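You operate a simulated robot arm through the tools that you are given. There is no shell and no other tool.

You run a simulated robot arm. Do the job below in one go: nothing can be reset, and whatever is moved stays where it is left.

Task
Warm the flatbread and press it flat with the iron press.
Fine: light the small burner on high, then medium; put the press back, then turn off.

Only the result counts: the job must be done as asked and must still hold three seconds after the hand-in. Knocking over, shifting, dropping, spilling or breaking anything else fails it.

Robot
A 7-joint arm with a two-finger parallel gripper, fixed in place. Base frame: the origin is on the floor under the middle of its stand, x ahead of it, y to its left, z up. Readings come in mm, degrees, newtons and seconds.
It reaches about 792 mm from its shoulder. Its first joint turns from -66.0 to 66.0 degrees. Payload 2.4 kg.
The tool frame sits at the grasp point between the pads (the TCP): z along the fingers, y along the line on which they close. The tips reach 30 mm beyond it. The gripper opens to 94 mm. The fingers are 28 mm wide and 10 mm thick; the gripper's body (50 by 96 mm) begins 55 mm behind the TCP.
Orientation is told as [roll, pitch, yaw] about the base's x, y, z axes, in that order, counted from this pose: with the fingers straight down and closing along the base's y, the tool's x points along the base's -x, its y along +y and its z along -z.

Tools
- The arm moves only by the tool send_rows. Its argument "rows" is a list of rows, each a list of 7 numbers: the shift along the base's x, y, z in mm, then the turn, a rotation vector about the base's x, y, z in degrees, then the opening, from 0 (shut) to 1 (fully open). In form: [[dx, dy, dz, ax, ay, az, gripper], ...]. A call has 1 to 20 rows; each row shifts and turns the commanded pose from where the row before left it. Rows are played at 5 a second. More than 50 mm and 8.6 degrees between two rows, or a gripper value outside its range, and nothing of the call is played. A pose out of reach is approached as far as the arm can. The call stops where the force on the tool passes 90 N (or 10 N more than at its start, if that is more) or the arm is blocked; 0.2 s more then pass. Each finger travels about 153 mm/s and halts on what it meets, pressing with about 37 N; the grip force reading is that of the motor and also rises with nothing between the fingers. The clock runs only during rows and for 0.2 s after the last one: add rows that do not move to give the fingers time. It gives the time, the measured TCP pose, the force on the tool (base axes), the opening and the grip force at its end, in the units of the frame above (readings bear some noise), with the torque about the TCP (base axes, N m) and any sound that the robot's microphone picked up, and new pictures: "views" is both (left out), scene, wrist or none.
- Cameras (640 x 400 px; columns grow to the right, rows downward): "scene" is fixed at [37.9, 469.8, 1458.9]; the picture's right is [-0.78, -0.63, 0.00], its down [-0.29, 0.35, -0.89] and it looks along [0.56, -0.69, -0.45] (base axes); focal length 293 px, centre (320, 200). "wrist" rides on the gripper at [76, 14, -102] in the tool frame; the picture's right is [-0.18, 0.98, 0.00], its down [-0.75, -0.14, -0.64] and it looks along [-0.63, -0.12, 0.77] (tool axes); focal length 243 px, centre (320, 200). There is no depth. A picture from a camera that has moved, and an enlarged one, comes with that camera's place and axes in the base frame and with its lens.
- zoom(camera, box): a new picture of the part [left, top, right, bottom] of that camera's present view, enlarged. The clock stands still meanwhile.
- close_job(): hands the job in; it is judged then, once.

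Places have to be worked out from the pictures, the camera data and where the tool is seen. Open the gripper and draw the arm clear of the work before you hand the job in, unless the task says otherwise.

The tools are called after "Request:" as name(argument=value, ...) on one line, values as JSON. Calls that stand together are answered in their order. send_rows: Moves the arm, as the interface text tells. Its arguments: {"type":"object","properties":{"rows":{"type":"array","items":{"type":"array","items":{"type":"number"}}},"views":{"type":"string","enum":["both","scene","wrist","none"]}},"required":["rows"]} The other tools are called the same way: zoom (camera, box) takes an enlarged picture of a part of a camera's view; close_job () hands the job in.

At the start:

```text
clock: 0.0
ee_pos: [361.3, 23.0, 1283.7]
tcp_rot: [0.1, 0.0, 0.0]
wrist_force: [0.8, -1.0, -0.2]
ft_torque: [0.01, -0.02, -0.01]
opening: 93.8
finger_force: 0.0
```

scene: 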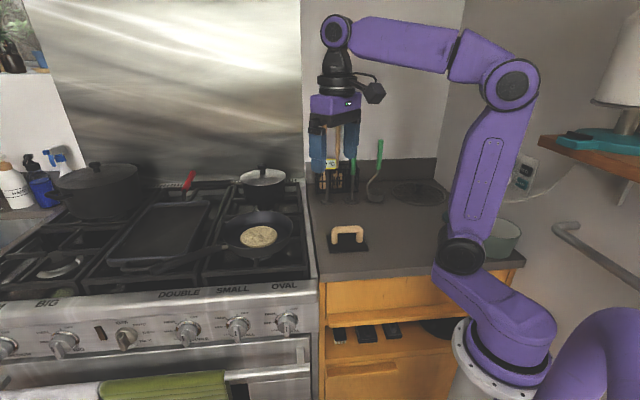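
wrist: 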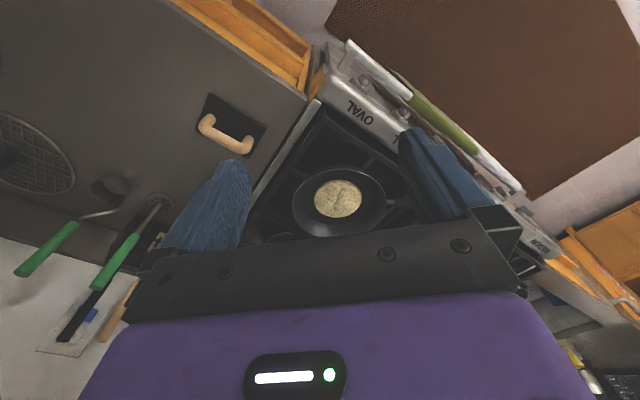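

I'll start by looking closely at the knobs, the pan and the press before moving anything.

Request:
zoom(camera="scene", box=[140, 280, 320, 392])

Request:
zoom(camera="scene", box=[200, 160, 400, 285])

Request:
zoom(camera="scene", box=[0, 280, 180, 392])

Request:
zoom(camera="wrist", box=[180, 60, 460, 240])

```text
3.56 times, centred on (230, 336) of scene
camera zoom: at [37.9, 469.8, 1458.9], right [-0.78, -0.63, 0.0], down [-0.29, 0.35, -0.89], along [0.56, -0.69, -0.45], focal length 1043 px, centre (640, -284)
```

zoom: 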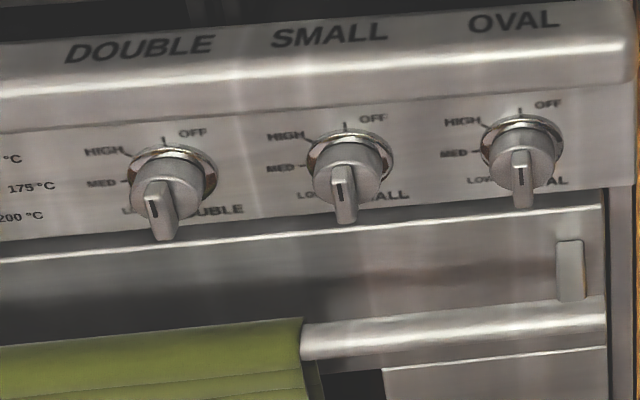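

```text
3.20 times, centred on (300, 222) of scene
camera zoom: at [37.9, 469.8, 1458.9], right [-0.78, -0.63, 0.0], down [-0.29, 0.35, -0.89], along [0.56, -0.69, -0.45], focal length 939 px, centre (384, 128)
```

zoom: 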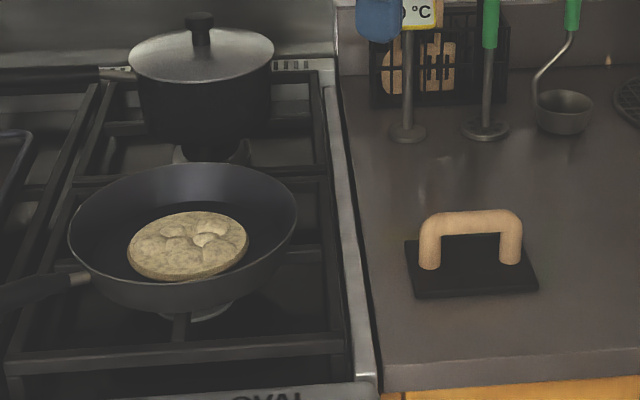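

```text
3.56 times, centred on (90, 336) of scene
camera zoom: at [37.9, 469.8, 1458.9], right [-0.78, -0.63, 0.0], down [-0.29, 0.35, -0.89], along [0.56, -0.69, -0.45], focal length 1043 px, centre (1138, -284)
```

zoom: 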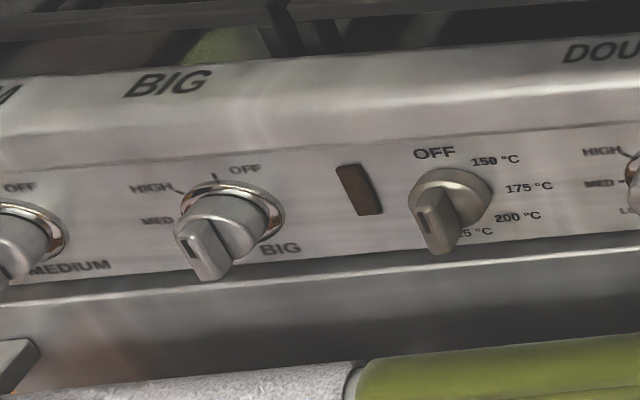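

```text
2.22 times, centred on (320, 150) of wrist
camera zoom: at [285.2, 36.7, 1386.5], right [0.18, 0.98, 0.0], down [0.75, -0.14, 0.64], along [0.63, -0.12, -0.77], focal length 539 px, centre (320, 311)
```

zoom: 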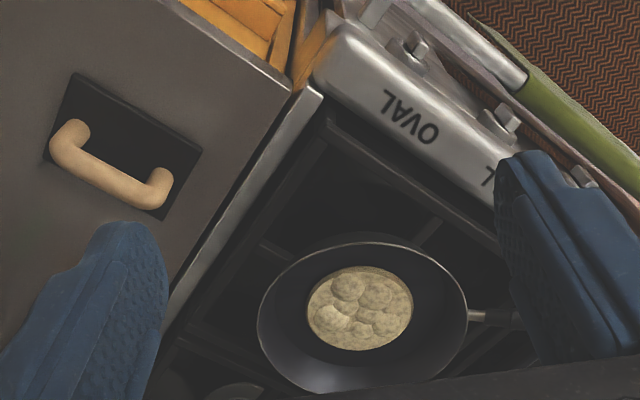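

The stove's front seems to run at 45° to the base (labels OVAL ≈ (468,84,922), SMALL ≈ (558,177,922)), with the bread near (645,14,957) and the press near (452,-178,919). I swing the arm out in front of the knob panel, yaw to face it, and tilt partway so the wrist camera looks straight at the knobs.

Request:
send_rows(rows=[[10, 40, -5, 0, 0, -7.5, 1], [10, 40, -5, 0, 0, -7.5, 1], [10, 40, -5, 0, 0, -7.5, 1], [10, 40, -5, 0, 0, -7.5, 1], [10, 40, -5, 0, 0, -7.5, 1], [10, 40, -5, 0, 0, -7.5, 1], [0, 0, -20, -5, -5, 0, 1], [0, 0, -20, -5, -5, 0, 1], [0, 0, -20, -5, -5, 0, 1], [0, 0, -20, -5, -5, 0, 1], [0, 0, -20, -5, -5, 0, 1], [0, 0, -20, -5, -5, 0, 1], [0, 0, -20, -5, -5, 0, 1], [0, 0, 0, 0, 0, 0, 1]], views="both")

```text
clock: 3.0
ee_pos: [419.8, 262.5, 1114.2]
tcp_rot: [0.0, -49.7, -45.0]
wrist_force: [-1.1, -0.3, 0.2]
ft_torque: [0.02, 0.01, 0.01]
opening: 94.0
finger_force: 0.0
camera wrist: at [341.2, 362.0, 1122.9], right [0.78, 0.61, 0.14], down [-0.1, -0.1, 0.99], along [0.62, -0.79, -0.02], focal length 243 px, centre (320, 200)
```

scene: 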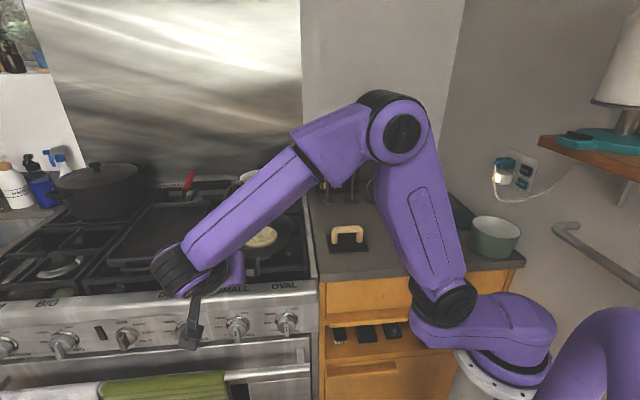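
wrist: 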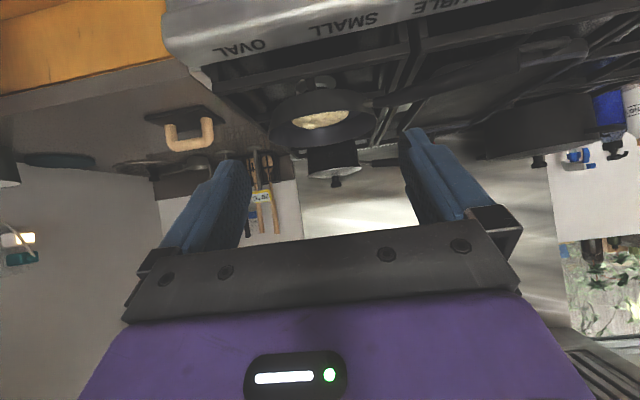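

The arm is in front of the stove and clear. I lower it about 220 mm so the wrist camera faces the knobs.

Request:
send_rows(rows=[[0, 0, -40, 0, 0, 0, 1], [0, 0, -40, 0, 0, 0, 1], [0, 0, -40, 0, 0, 0, 1], [0, 0, -40, 0, 0, 0, 1], [0, 0, -40, 0, 0, 0, 1], [0, 0, -20, 0, 0, 0, 1], [0, 0, 0, 0, 0, 0, 1]], views="both")

```text
clock: 4.6
ee_pos: [421.1, 262.7, 894.3]
tcp_rot: [-0.1, -49.5, -45.0]
wrist_force: [0.1, -0.8, -0.4]
ft_torque: [-0.02, -0.01, 0.0]
opening: 94.0
finger_force: 0.1
camera wrist: at [341.4, 363.0, 902.6], right [0.78, 0.61, 0.14], down [-0.1, -0.1, 0.99], along [0.62, -0.79, -0.02], focal length 243 px, centre (320, 200)
```

scene: 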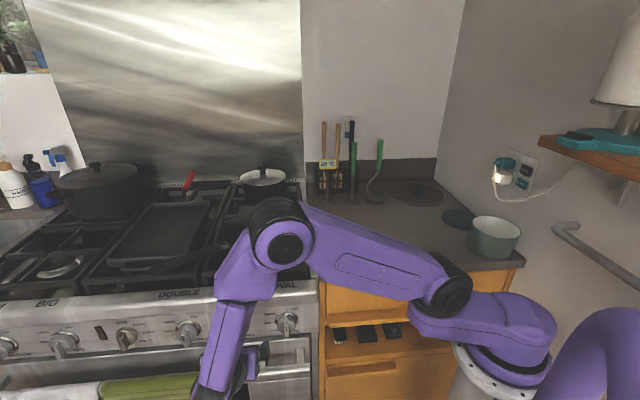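
wrist: 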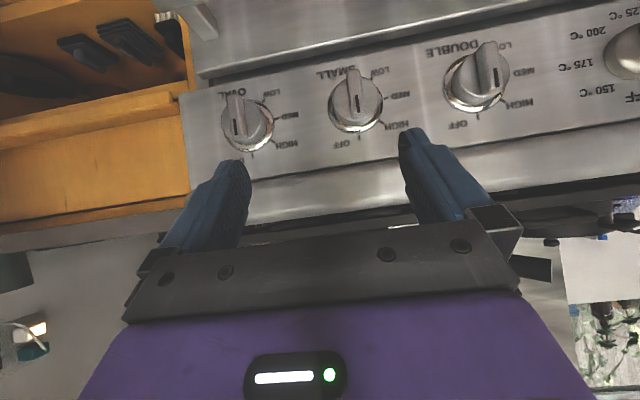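

The wrist camera now sees the knobs (upside-down). I zoom in to get their shape and dial marks.

Request:
zoom(camera="wrist", box=[190, 30, 430, 180])

Request:
zoom(camera="wrist", box=[310, 50, 420, 160])

```text
2.67 times, centred on (310, 105) of wrist
camera zoom: at [341.4, 363.0, 902.6], right [0.78, 0.61, 0.14], down [-0.1, -0.1, 0.99], along [0.62, -0.79, -0.02], focal length 647 px, centre (347, 453)
```

zoom: 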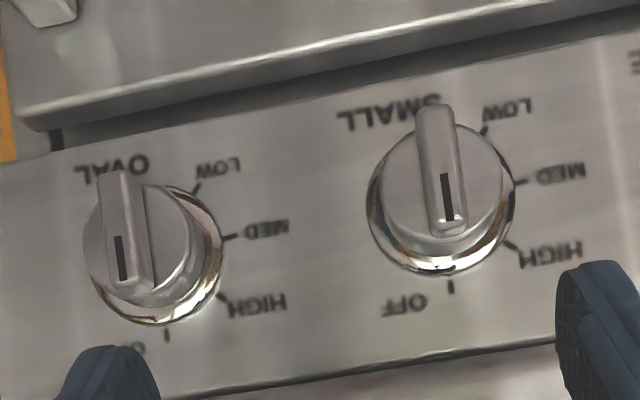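

```text
3.64 times, centred on (365, 105) of wrist
camera zoom: at [341.4, 363.0, 902.6], right [0.78, 0.61, 0.14], down [-0.1, -0.1, 0.99], along [0.62, -0.79, -0.02], focal length 882 px, centre (156, 546)
```

zoom: 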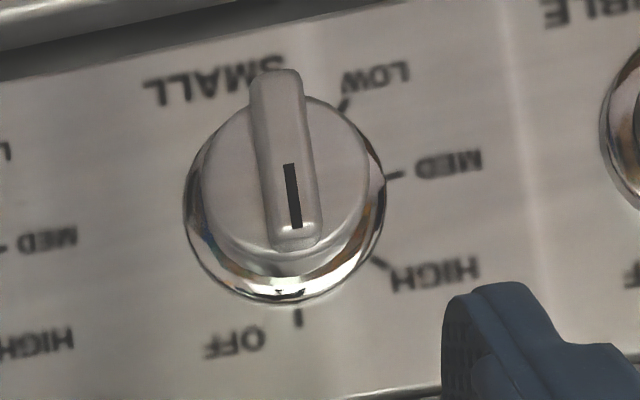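

The SMALL knob's dial centre comes out at about (567,171,790) with the bar handle protruding ~32 mm, OFF at top and HIGH/MED/LOW at 45° steps counter-clockwise. I level the gripper to horizontal, lined up with the knob axis and about 130 mm off.

Request:
send_rows(rows=[[6.5, 4.3, -21, -5.73, -5.73, 0, 1], [6.5, 4.3, -21, -5.73, -5.73, 0, 1], [6.5, 4.3, -21, -5.73, -5.73, 0, 1], [6.5, 4.3, -21, -5.73, -5.73, 0, 1], [6.5, 4.3, -20.3, -5.73, -5.73, 0, 1], [0, 0, 0, 0, 0, 0, 1]], views="both")

```text
clock: 6.0
ee_pos: [452.5, 284.7, 790.0]
tcp_rot: [-171.7, -90.0, 126.7]
wrist_force: [-0.7, -0.6, 0.2]
ft_torque: [0.0, 0.0, 0.0]
opening: 93.9
finger_force: 0.3
camera wrist: at [391.1, 366.6, 713.9], right [0.69, 0.7, 0.18], down [-0.55, 0.36, 0.75], along [0.46, -0.62, 0.63], focal length 243 px, centre (320, 200)
```

scene: 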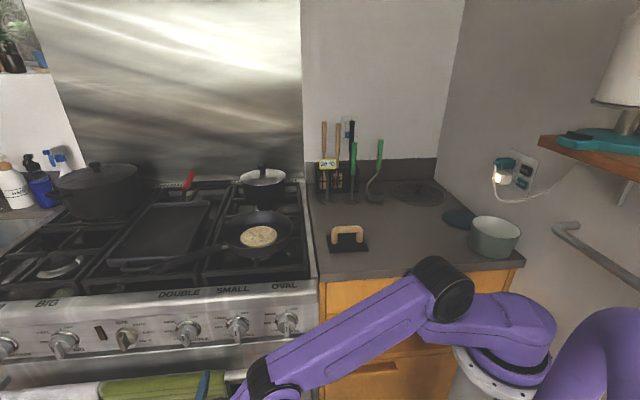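
wrist: 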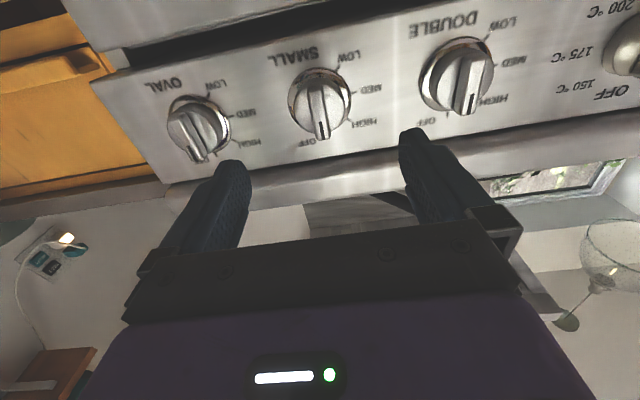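

The hand is level and the knob is close to the centre column. I zoom in to check the alignment.

Request:
zoom(camera="wrist", box=[250, 40, 410, 160])

Request:
zoom(camera="scene", box=[180, 290, 300, 400])

```text
3.33 times, centred on (330, 100) of wrist
camera zoom: at [391.1, 366.6, 713.9], right [0.69, 0.7, 0.18], down [-0.55, 0.36, 0.75], along [0.46, -0.62, 0.63], focal length 809 px, centre (287, 533)
```

zoom: 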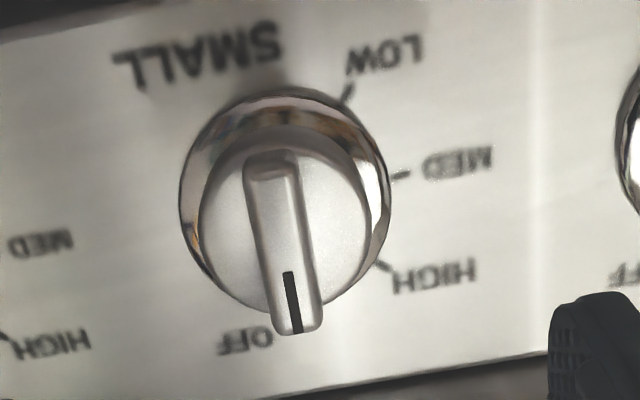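

```text
3.64 times, centred on (240, 345) of scene
camera zoom: at [37.9, 469.8, 1458.9], right [-0.78, -0.63, 0.0], down [-0.29, 0.35, -0.89], along [0.56, -0.69, -0.45], focal length 1067 px, centre (611, -327)
```

zoom: 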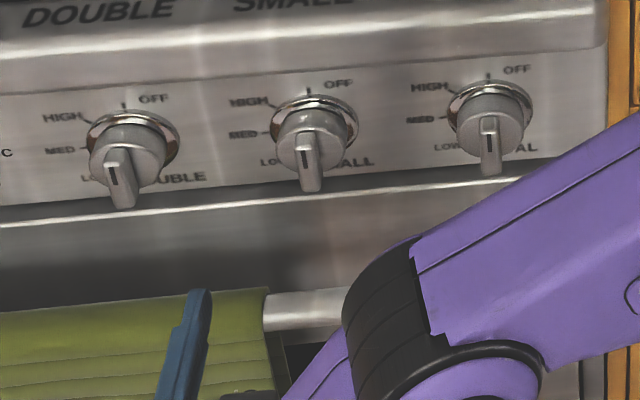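

The knob axis is aligned with the tool (L≈521); refined height is z≈792, bar front at depth ≈229 and body face ≈247. I raise 2 mm, narrow the gripper to about 40 mm, and advance 75 mm.

Request:
send_rows(rows=[[0, 0, 2, 0, 0, 0, 0.42], [0, 0, 0, 0, 0, 0, 0.42], [14.1, -14.1, 0, 0, 0, 0, 0.42], [14.1, -14.1, 0, 0, 0, 0, 0.42], [14.1, -14.1, 0, 0, 0, 0, 0.42], [10.7, -10.7, 0, 0, 0, 0, 0.42], [0, 0, 0, 0, 0, 0, 0.42]], views="both")

```text
clock: 7.6
ee_pos: [507.4, 230.0, 791.7]
tcp_rot: [-140.5, -89.9, 95.4]
wrist_force: [0.6, -0.7, -0.1]
ft_torque: [-0.03, -0.02, -0.01]
opening: 39.6
finger_force: 0.1
camera wrist: at [444.7, 313.5, 715.6], right [0.69, 0.7, 0.18], down [-0.55, 0.35, 0.75], along [0.46, -0.63, 0.63], focal length 243 px, centre (320, 200)
```

scene: 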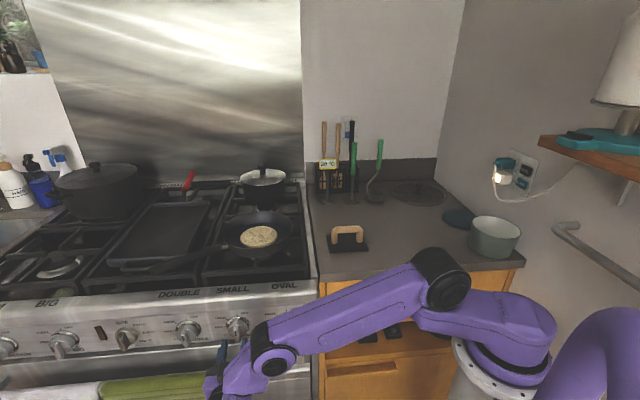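
wrist: 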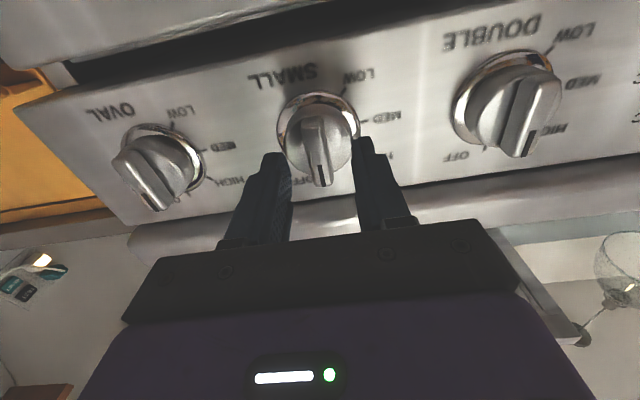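

Fingertips straddle the bar in the picture. I zoom in to judge the remaining depth.

Request:
zoom(camera="wrist", box=[230, 70, 410, 205])

Request:
zoom(camera="scene", box=[180, 290, 300, 400])

```text
2.96 times, centred on (320, 138) of wrist
camera zoom: at [444.7, 313.5, 715.6], right [0.69, 0.7, 0.18], down [-0.55, 0.35, 0.75], along [0.46, -0.63, 0.63], focal length 719 px, centre (320, 385)
```

zoom: 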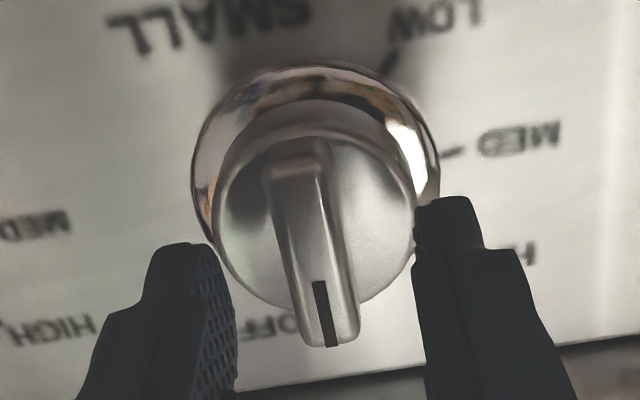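

```text
3.64 times, centred on (240, 345) of scene
camera zoom: at [37.9, 469.8, 1458.9], right [-0.78, -0.63, 0.0], down [-0.29, 0.35, -0.89], along [0.56, -0.69, -0.45], focal length 1067 px, centre (611, -327)
```

zoom: 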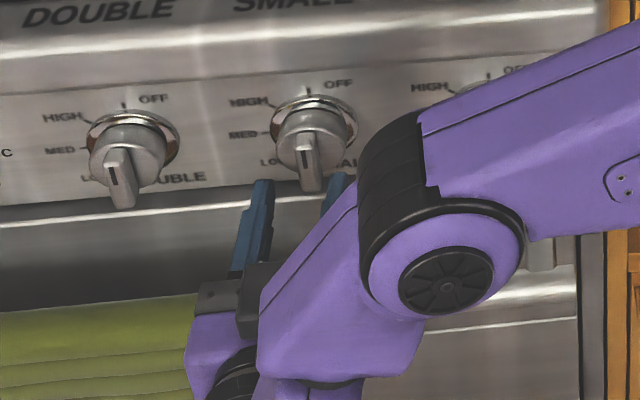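

The bar front is ~34 mm and the knob body ~48 mm beyond the TCP, so I advance 15 mm and close on the bar.

Request:
send_rows(rows=[[5.3, -5.3, 0, 0, 0, 0, 0.42], [5.3, -5.3, 0, 0, 0, 0, 0.42], [0, 0, 0, 0, 0, 0, 0.42], [0, 0, 0, 0, 0, 0, 0.2], [0, 0, 0, 0, 0, 0, 0.05], [0, 0, 0, 0, 0, 0, 0.05], [0, 0, 0, 0, 0, 0, 0.05]], views="wrist")

```text
clock: 9.2
ee_pos: [515.9, 218.0, 791.0]
tcp_rot: [-129.8, -89.7, 84.7]
wrist_force: [-20.8, -10.5, 2.8]
ft_torque: [-0.7, -0.88, -0.35]
opening: 14.7
finger_force: 44.8
camera wrist: at [454.6, 301.7, 715.2], right [0.7, 0.69, 0.18], down [-0.55, 0.36, 0.75], along [0.46, -0.63, 0.63], focal length 243 px, centre (320, 200)
```

wrist: 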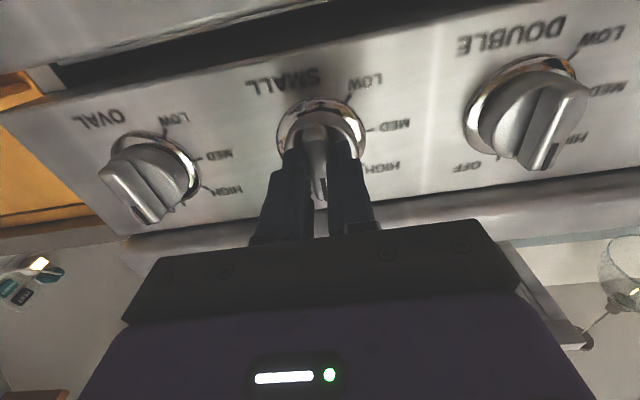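

The bar is gripped (opening 14.7 mm), with ~22 N sideways because the bar sits ~2.5 mm right of my command. I relieve that and turn counter-clockwise in steps to HIGH (45°).

Request:
send_rows(rows=[[-1.8, -1.8, 0, 0, 0, 0, 0.05], [0, 0, 0, -5.3, 5.3, 0, 0.05], [0, 0, 0, -5.3, 5.3, 0, 0.05], [0, 0, 0, 0, 0, 0, 0.05]], views="wrist")

```text
clock: 10.2
ee_pos: [515.6, 218.6, 791.9]
tcp_rot: [-89.8, -74.9, 44.8]
wrist_force: [-7.6, -8.1, -0.1]
ft_torque: [0.32, 0.28, -0.3]
opening: 14.5
finger_force: 45.1
camera wrist: at [439.2, 286.7, 714.6], right [0.71, 0.7, -0.08], down [-0.41, 0.5, 0.76], along [0.58, -0.51, 0.64], focal length 243 px, centre (320, 200)
```

wrist: 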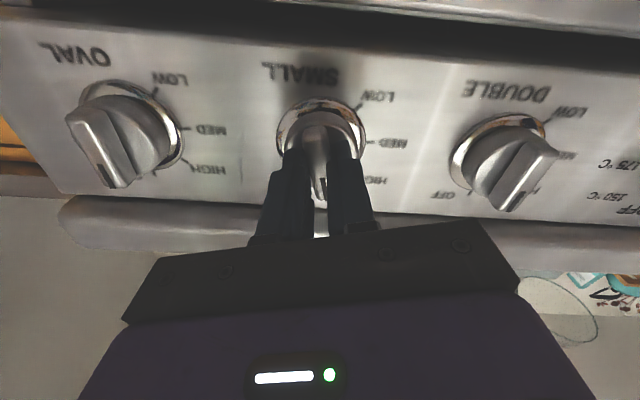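

The knob turns freely with the hand (15° so far). I continue to 45°, dwell there, and listen for ignition.

Request:
send_rows(rows=[[0, 0, 0, -5.3, 5.3, 0, 0.05], [0, 0, 0, -5.3, 5.3, 0, 0.05], [0, 0, 0, -5.3, 5.3, 0, 0.05], [0, 0, 0, -5.3, 5.3, 0, 0.05], [0, 0, 0, 0, 0, 0, 0.05], [0, 0, 0, 0, 0, 0, 0.05], [0, 0, 0, 0, 0, 0, 0.05]], views="both")

```text
clock: 11.8
ee_pos: [514.9, 217.5, 793.1]
tcp_rot: [-90.3, -45.0, 45.0]
wrist_force: [-14.3, -17.2, 12.8]
ft_torque: [-0.16, -0.24, -0.28]
opening: 14.7
finger_force: 44.9
camera wrist: at [411.8, 259.1, 728.2], right [0.59, 0.58, -0.56], down [-0.15, 0.76, 0.63], along [0.8, -0.29, 0.53], focal length 243 px, centre (320, 200)
```

scene: 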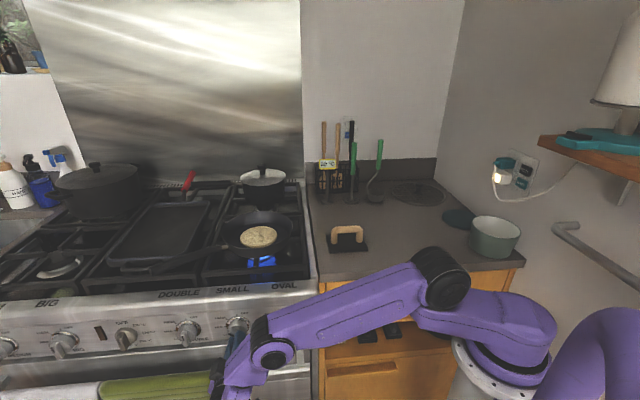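
wrist: 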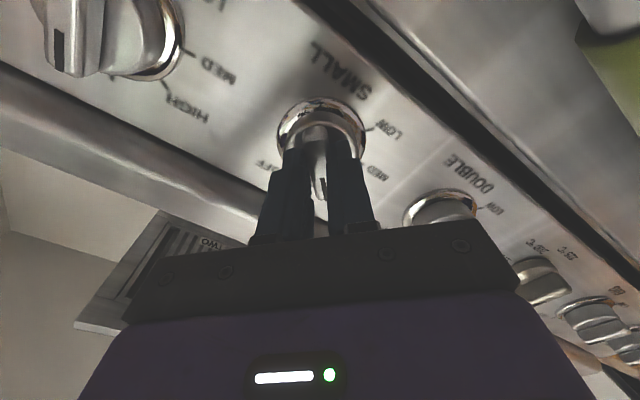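

The blue flame is lit under the pan — SMALL is the pan's burner. I ease the side load and turn another 45° to MED.

Request:
send_rows(rows=[[-1, -1, 1.2, 0, 0, 0, 0.05], [0, 0, 0, -5.3, 5.3, 0, 0.05], [0, 0, 0, -5.3, 5.3, 0, 0.05], [0, 0, 0, -5.3, 5.3, 0, 0.05], [0, 0, 0, -5.3, 5.3, 0, 0.05], [0, 0, 0, -5.3, 5.3, 0, 0.05], [0, 0, 0, -5.3, 5.3, 0, 0.05], [0, 0, 0, 0, 0, 0, 0.05], [0, 0, 0, 0, 0, 0, 0.05]], views="both")

```text
clock: 13.8
ee_pos: [513.3, 217.5, 795.0]
tcp_rot: [-90.4, 0.0, 44.8]
wrist_force: [-11.8, -16.0, 22.6]
ft_torque: [-0.12, -0.25, -0.66]
opening: 14.9
finger_force: 45.0
camera wrist: at [388.0, 235.7, 779.9], right [0.14, 0.13, -0.98], down [0.08, 0.99, 0.14], along [0.99, -0.1, 0.13], focal length 243 px, centre (320, 200)
```

scene: 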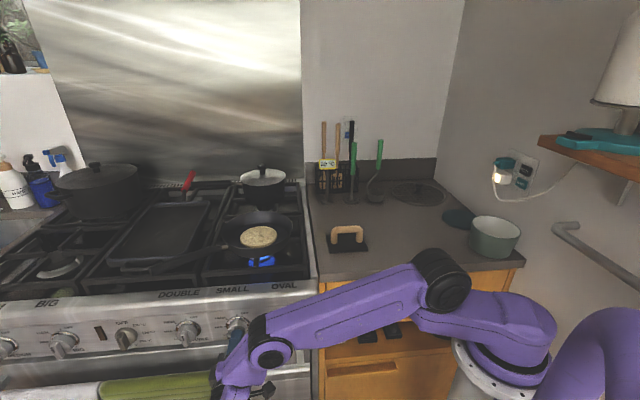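
wrist: 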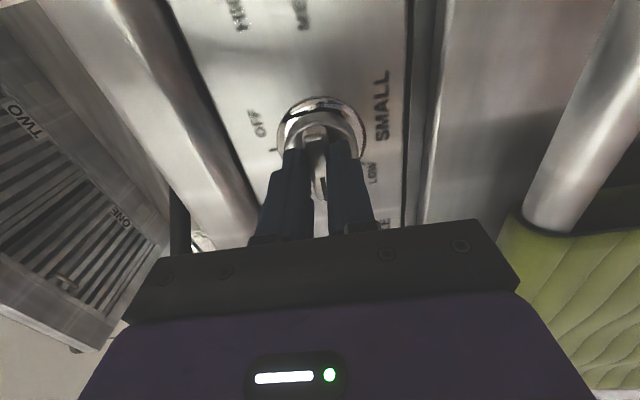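

The hand has turned 90°. I check the flame and the knob's position before letting go.

Request:
zoom(camera="wrist", box=[220, 60, 420, 210])

Request:
zoom(camera="scene", box=[200, 200, 320, 300])

```text
2.67 times, centred on (320, 135) of wrist
camera zoom: at [388.0, 235.7, 779.9], right [0.14, 0.13, -0.98], down [0.08, 0.99, 0.14], along [0.99, -0.1, 0.13], focal length 647 px, centre (320, 373)
```

zoom: 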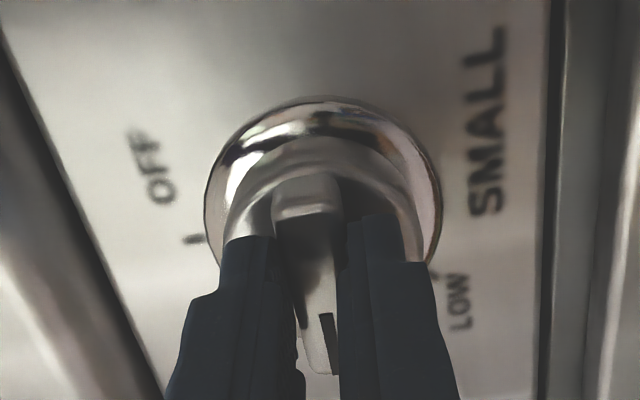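

```text
4.00 times, centred on (260, 250) of scene
camera zoom: at [37.2, 469.3, 1459.1], right [-0.78, -0.63, 0.0], down [-0.29, 0.35, -0.89], along [0.56, -0.69, -0.45], focal length 1173 px, centre (560, 0)
```

zoom: 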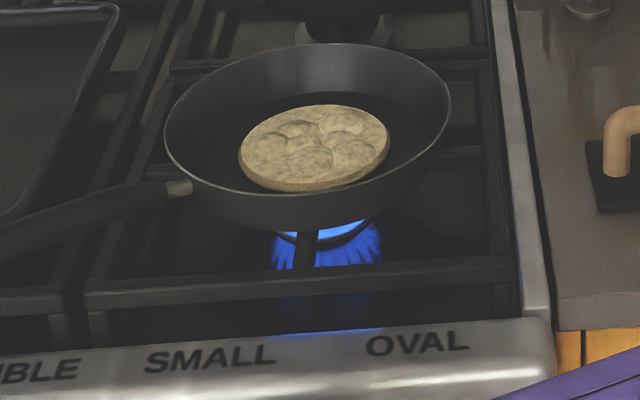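

Flame is on and the knob bar sits at the MED position. I open the fingers modestly, and back straight out 110 mm, then check the knob stayed at MED.

Request:
send_rows(rows=[[0, 0, 0, 0, 0, 0, 0.42], [0, 0, 0, 0, 0, 0, 0.42], [0, 0, 0, 0, 0, 0, 0.42], [-7, 7, 0, 0, 0, 0, 0.42], [-14, 14, 0, 0, 0, 0, 0.42], [-20, 20, 0, 0, 0, 0, 0.42], [-20, 20, 0, 0, 0, 0, 0.42], [-17, 17, 0, 0, 0, 0, 0.42], [0, 0, 0, 0, 0, 0, 0.42]], views="both")

```text
clock: 15.8
ee_pos: [436.5, 295.5, 792.6]
tcp_rot: [-90.0, 0.0, 44.9]
wrist_force: [0.6, 0.3, 0.6]
ft_torque: [-0.02, 0.01, -0.03]
opening: 39.4
finger_force: 0.2
camera wrist: at [309.7, 314.2, 778.4], right [0.13, 0.13, -0.98], down [0.08, 0.99, 0.14], along [0.99, -0.1, 0.12], focal length 243 px, centre (320, 200)
```

scene: 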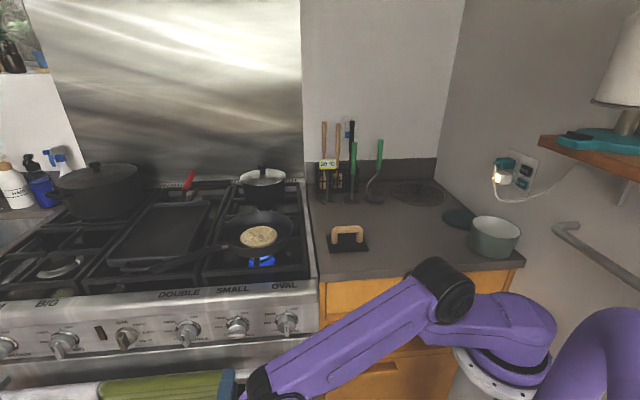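
wrist: 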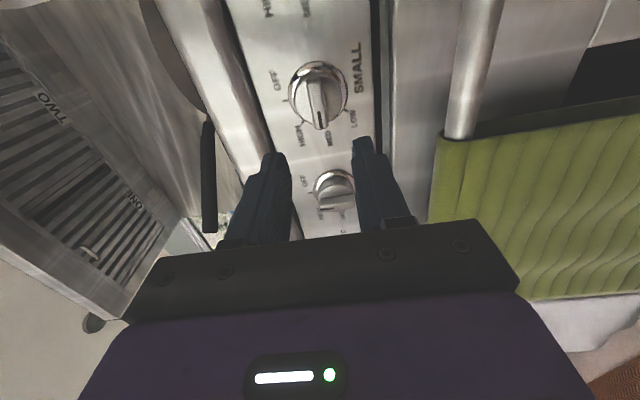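

Request:
zoom(camera="wrist", box=[250, 30, 390, 160])

Request:
zoom(camera="scene", box=[160, 285, 320, 385])

Request:
zoom(camera="scene", box=[300, 200, 400, 270])

```text
3.08 times, centred on (320, 95) of wrist
camera zoom: at [309.7, 314.2, 778.4], right [0.13, 0.13, -0.98], down [0.08, 0.99, 0.14], along [0.99, -0.1, 0.12], focal length 746 px, centre (320, 523)
```

zoom: 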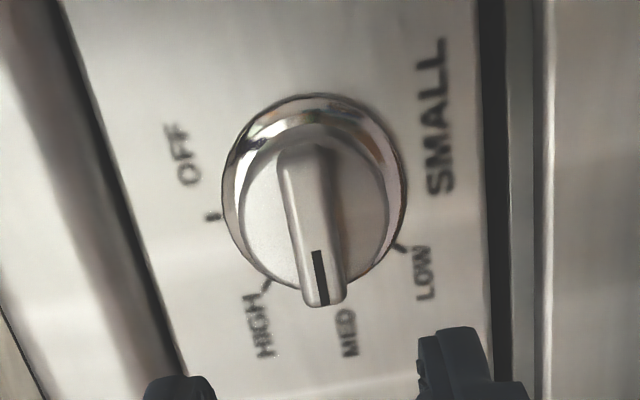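

```text
4.00 times, centred on (240, 335) of scene
camera zoom: at [37.8, 469.8, 1458.9], right [-0.78, -0.63, 0.0], down [-0.29, 0.35, -0.89], along [0.56, -0.69, -0.45], focal length 1173 px, centre (640, -340)
```

zoom: 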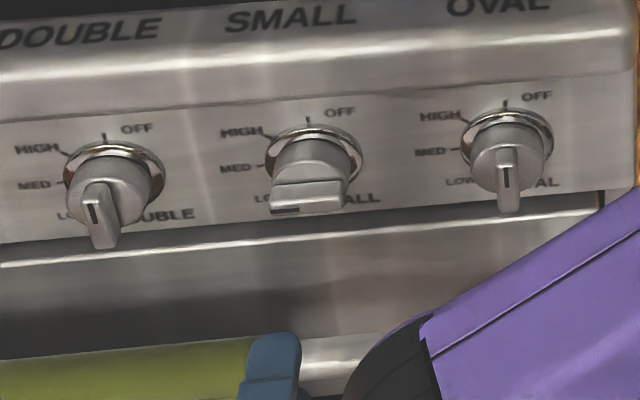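

```text
5.71 times, centred on (350, 235) of scene
camera zoom: at [37.8, 469.8, 1458.9], right [-0.78, -0.63, 0.0], down [-0.29, 0.35, -0.89], along [0.56, -0.69, -0.45], focal length 1676 px, centre (149, 0)
```

zoom: 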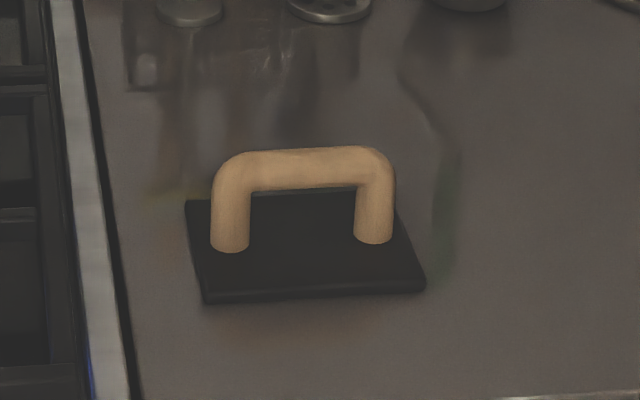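

The knob's mark points exactly at MED. Now I raise the arm in front of the stove and rotate the hand to point down with the fingers closing front-to-back (yaw +45), ready for the press handle.

Request:
send_rows(rows=[[-2, 2, 33, 5.3, 5.3, 0, 0.42], [-2, 2, 33, 5.3, 5.3, 0, 0.42], [-2, 2, 33, 5.3, 5.3, 0, 0.42], [0, 0, 33, 5.3, 5.3, 0, 0.42], [0, 0, 33, 5.3, 5.3, 0, 0.42], [0, 0, 33, 5.3, 5.3, 0, 0.42], [0, 0, 33, 5.3, 5.3, 0, 0.42], [0, 0, 33, 5.3, 5.3, 0, 0.42], [0, 0, 33, 5.3, 5.3, 0, 0.42], [0, 0, 33, 5.3, 5.3, 0, 0.42], [0, 0, 33, 5.3, 5.3, 0, 0.6], [0, 0, 33, 5.3, 5.3, 0, 0.6], [0, 0, 0, 0, 0, 0, 0.6]], views="both")

```text
clock: 18.6
ee_pos: [430.6, 301.6, 1189.5]
tcp_rot: [0.0, 0.1, 45.0]
wrist_force: [0.1, -0.4, 0.6]
ft_torque: [0.01, -0.02, 0.03]
opening: 56.2
finger_force: 0.0
camera wrist: at [366.9, 257.9, 1292.3], right [-0.56, 0.83, 0.0], down [0.63, 0.43, 0.64], along [0.53, 0.36, -0.77], focal length 243 px, centre (320, 200)
```

scene: 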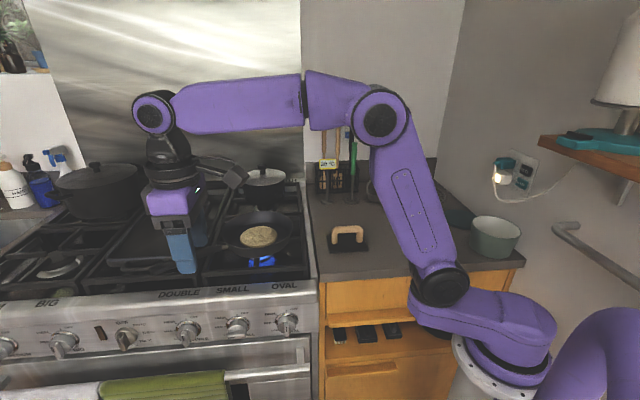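
wrist: 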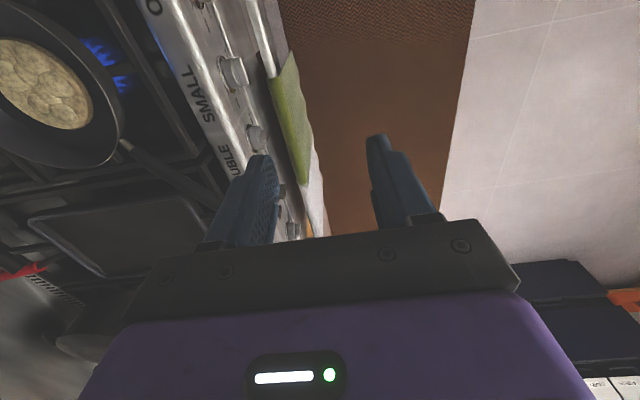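

The hand points down with yaw 45. I traverse at height to just above the press.

Request:
send_rows(rows=[[2, -40, 0, 0, 0, 0, 0.8], [2, -40, 0, 0, 0, 0, 0.8], [2, -40, 0, 0, 0, 0, 0.8], [2, -40, 0, 0, 0, 0, 0.8], [2, -40, 0, 0, 0, 0, 0.8], [2, -40, 0, 0, 0, 0, 0.8], [2, -40, 0, 0, 0, 0, 0.8], [2, -40, 0, 0, 0, 0, 0.8], [2, -40, -15, 0, 0, 0, 0.8], [2, -40, -15, 0, 0, 0, 0.8], [2, -40, -20, 0, 0, 0, 0.8], [0, -35, -20, 0, 0, 0, 0.8], [0, 0, 0, 0, 0, 0, 0.8]], views="both")

```text
clock: 21.4
ee_pos: [453.1, -173.4, 1117.9]
tcp_rot: [-0.1, -0.1, 45.0]
wrist_force: [0.6, -0.3, 1.0]
ft_torque: [0.02, 0.0, 0.0]
opening: 75.4
finger_force: 0.1
camera wrist: at [389.3, -218.3, 1220.8], right [-0.56, 0.83, 0.0], down [0.63, 0.43, 0.64], along [0.53, 0.36, -0.77], focal length 243 px, centre (320, 200)
```

scene: 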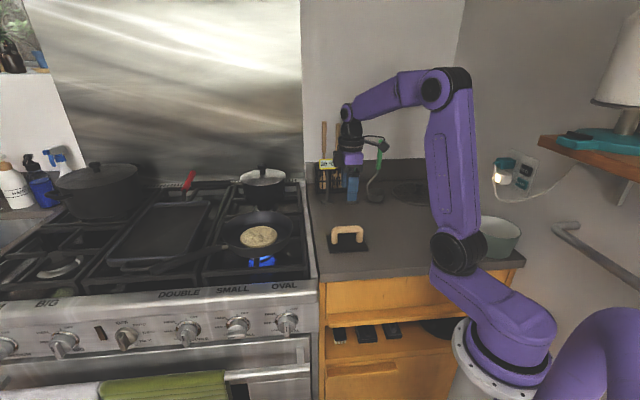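
wrist: 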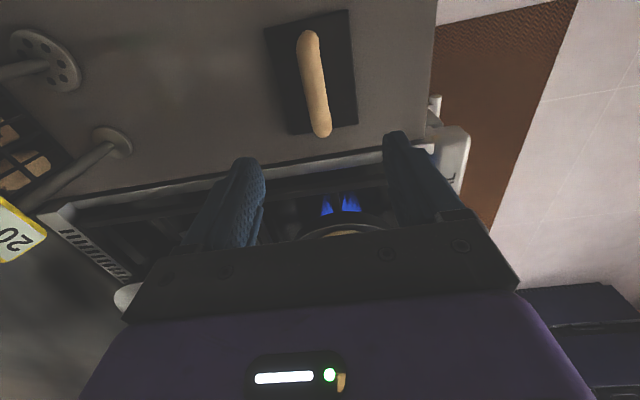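

I'm above the press; zooming in to measure the handle and plate.

Request:
zoom(camera="wrist", box=[230, 0, 400, 150])

```text
2.67 times, centred on (315, 75) of wrist
camera zoom: at [389.3, -218.3, 1220.8], right [-0.56, 0.83, 0.0], down [0.63, 0.43, 0.64], along [0.53, 0.36, -0.77], focal length 647 px, centre (333, 533)
```

zoom: 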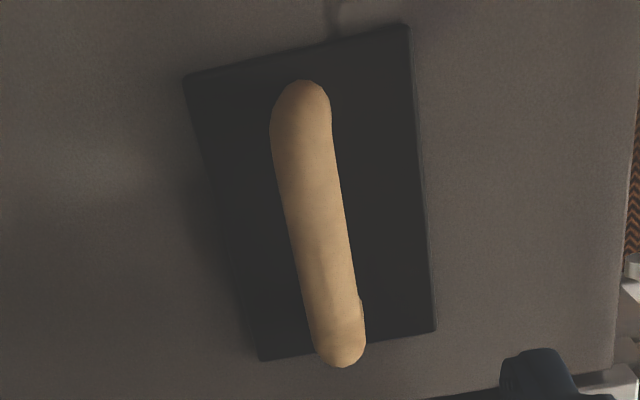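

The plate measures 118×87 mm, aligned with the stove axes, centred at about (454,-178.5); the handle bar's centreline is at z≈968. I centre over it and descend with the fingers open, straddling the bar.

Request:
send_rows(rows=[[-0.2, -5, 0, 0, 0, 0, 0.8], [0, 0, -30, 0, 0, 0, 0.8], [0, 0, -30, 0, 0, 0, 0.8], [0, 0, -30, 0, 0, 0, 0.8], [0, 0, -10, 0, 0, 0, 0.8], [0, 0, 0, 0, 0, 0, 0.8]], views="both")

```text
clock: 22.8
ee_pos: [451.7, -178.7, 1018.5]
tcp_rot: [-0.1, 0.0, 45.0]
wrist_force: [-0.7, -0.2, 0.3]
ft_torque: [-0.03, 0.02, 0.0]
opening: 75.2
finger_force: 0.1
camera wrist: at [388.5, -222.1, 1120.8], right [-0.56, 0.83, 0.0], down [0.63, 0.43, 0.64], along [0.53, 0.36, -0.77], focal length 243 px, centre (320, 200)
```

scene: 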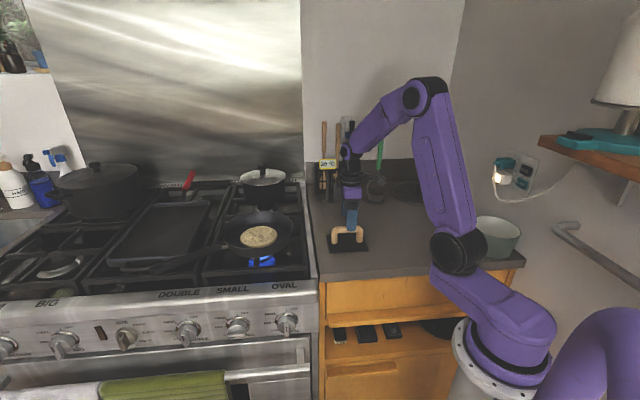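
wrist: 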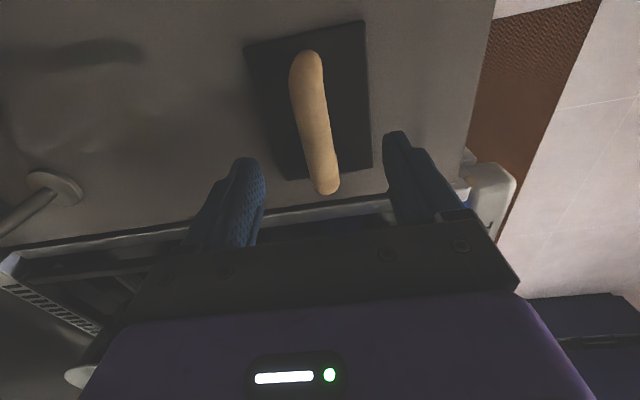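

Aligned front-to-back. I zoom to check the handle's centre along its length before gripping.

Request:
zoom(camera="wrist", box=[220, 10, 420, 210])

Request:
zoom(camera="scene", box=[300, 170, 400, 270])

```text
2.00 times, centred on (320, 110) of wrist
camera zoom: at [388.5, -222.1, 1120.8], right [-0.56, 0.83, 0.0], down [0.63, 0.43, 0.64], along [0.53, 0.36, -0.77], focal length 485 px, centre (320, 380)
```

zoom: 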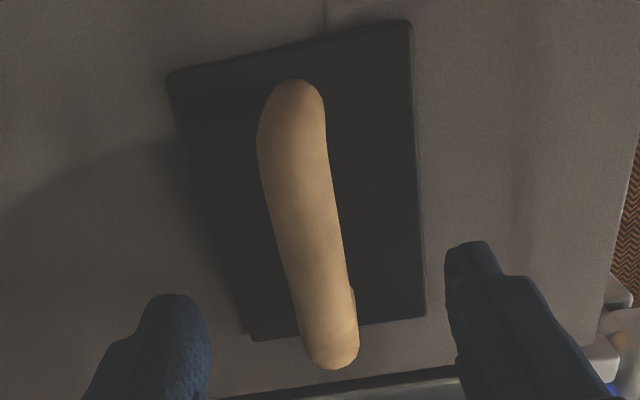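

```text
4.00 times, centred on (350, 220) of scene
camera zoom: at [37.9, 469.8, 1458.9], right [-0.78, -0.63, 0.0], down [-0.29, 0.35, -0.89], along [0.56, -0.69, -0.45], focal length 1173 px, centre (200, 120)
```

zoom: 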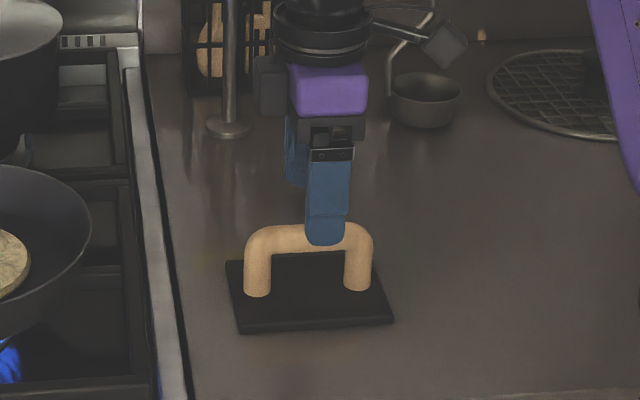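

Scene view suggests the handle's centre is ~2 mm further along +L; I shift that, descend 50 mm and close on the bar.

Request:
send_rows(rows=[[1.2, 1.2, -20, 0, 0, 0, 0.8], [0, 0, -20, 0, 0, 0, 0.8], [0, 0, -10, 0, 0, 0, 0.8], [0, 0, 0, 0, 0, 0, 0.5], [0, 0, 0, 0, 0, 0, 0.3], [0, 0, 0, 0, 0, 0, 0.1], [0, 0, 0, 0, 0, 0, 0.05], [0, 0, 0, 0, 0, 0, 0.05]], views="both")

```text
clock: 24.6
ee_pos: [454.1, -177.4, 969.0]
tcp_rot: [-0.1, -0.1, 45.0]
wrist_force: [1.3, -1.2, 2.5]
ft_torque: [0.02, -0.02, 0.01]
opening: 25.6
finger_force: 37.1
camera wrist: at [389.8, -221.2, 1071.1], right [-0.56, 0.83, 0.0], down [0.63, 0.43, 0.64], along [0.53, 0.36, -0.77], focal length 243 px, centre (320, 200)
```

scene: 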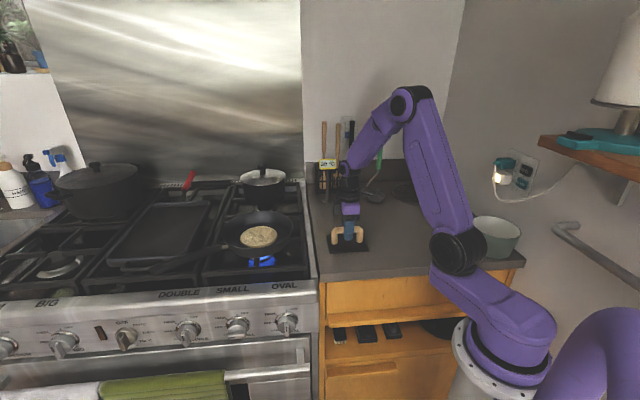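
wrist: 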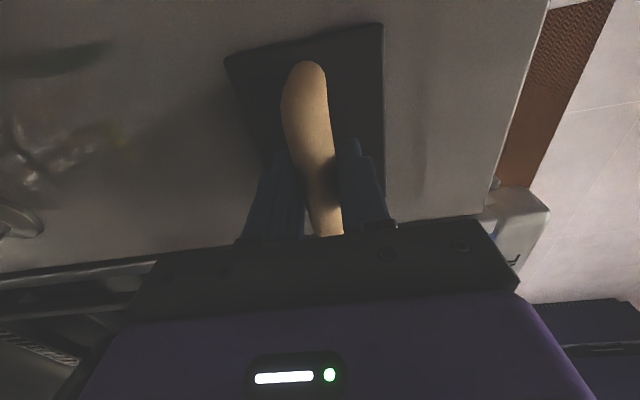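

The bar is held firmly (25.6 mm) with no side load. I lift 30 mm to check the weight and balance; grasp pose on the counter is noted as (453.6,-176.7,968.6) commanded.

Request:
send_rows(rows=[[0, 0, 5, 0, 0, 0, 0.05], [0, 0, 10, 0, 0, 0, 0.05], [0, 0, 15, 0, 0, 0, 0.05], [0, 0, 0, 0, 0, 0, 0.05], [0, 0, 0, 0, 0, 0, 0.05]], views="both")

```text
clock: 25.8
ee_pos: [452.5, -176.3, 998.4]
tcp_rot: [0.0, 0.0, 45.0]
wrist_force: [0.1, 0.3, -5.0]
ft_torque: [0.0, 0.0, -0.03]
opening: 25.6
finger_force: 37.0
camera wrist: at [389.5, -220.9, 1101.1], right [-0.56, 0.83, 0.0], down [0.63, 0.43, 0.64], along [0.53, 0.36, -0.77], focal length 243 px, centre (320, 200)
```

scene: 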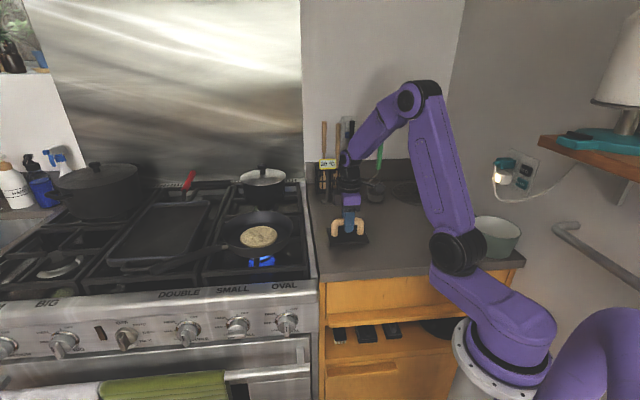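
wrist: 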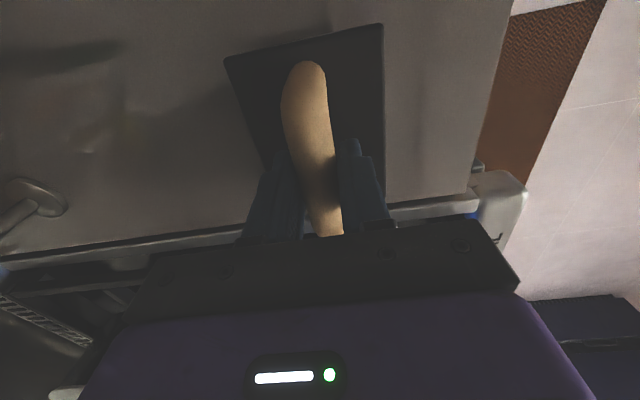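

The press weighs ~0.5 kg and hangs level. The bread lies almost straight along the stove's left-right axis from here, so I rise and move partway toward the pan to measure it with the wrist camera looking ahead.

Request:
send_rows(rows=[[0, 0, 30, 0, 0, 0, 0.05], [0, 0, 40, 0, 0, 0, 0.05], [0, 0, 40, 0, 0, 0, 0.05], [10, 10, 30, 0, 0, 0, 0.05], [20, 20, 0, 0, 0, 0, 0.05], [20, 20, 0, 0, 0, 0, 0.05], [20, 20, 0, 0, 0, 0, 0.05], [20, 20, 0, 0, 0, 0, 0.05], [0, 0, 0, 0, 0, 0, 0.05], [0, 0, 0, 0, 0, 0, 0.05]], views="both")

```text
clock: 28.0
ee_pos: [543.7, -86.0, 1138.3]
tcp_rot: [-0.2, 0.0, 44.9]
wrist_force: [-0.8, 0.5, -4.8]
ft_torque: [0.02, 0.0, 0.02]
opening: 25.5
finger_force: 37.1
camera wrist: at [479.9, -130.3, 1242.0], right [-0.56, 0.83, 0.0], down [0.63, 0.43, 0.64], along [0.53, 0.36, -0.77], focal length 243 px, centre (320, 200)
```

scene: 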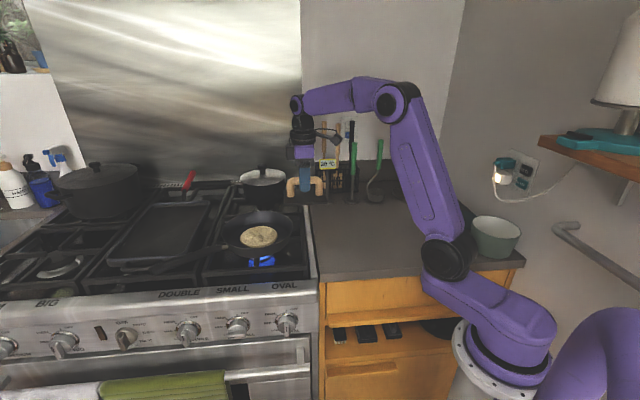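
wrist: 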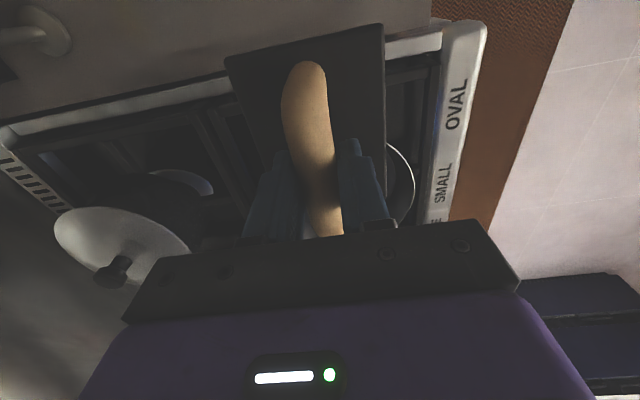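

The press hides the pan in this view. I sidestep 150 mm toward the front so the pan shows beside the fingers.

Request:
send_rows(rows=[[-25, 25, 0, 0, 0, 0, 0.05], [-28, 28, 0, 0, 0, 0, 0.05], [-28, 28, 0, 0, 0, 0, 0.05], [-25, 25, 0, 0, 0, 0, 0.05], [0, 0, 0, 0, 0, 0, 0.05], [0, 0, 0, 0, 0, 0, 0.05]], views="wrist")

```text
clock: 29.4
ee_pos: [437.1, 20.4, 1138.0]
tcp_rot: [0.0, 0.0, 45.1]
wrist_force: [0.6, 0.2, -6.2]
ft_torque: [-0.01, 0.03, 0.02]
opening: 25.7
finger_force: 37.0
camera wrist: at [374.1, -24.9, 1241.0], right [-0.56, 0.83, 0.0], down [0.63, 0.43, 0.64], along [0.53, 0.36, -0.77], focal length 243 px, centre (320, 200)
```

wrist: 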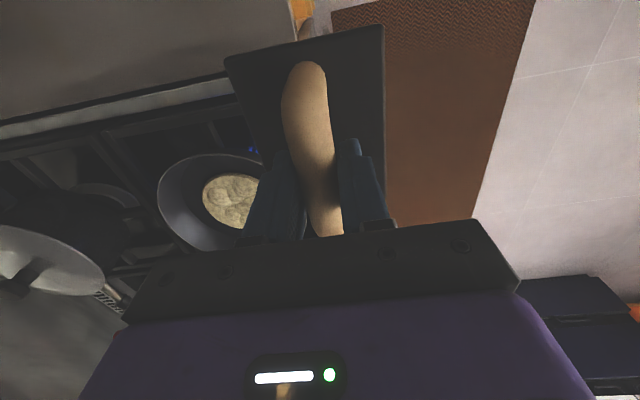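

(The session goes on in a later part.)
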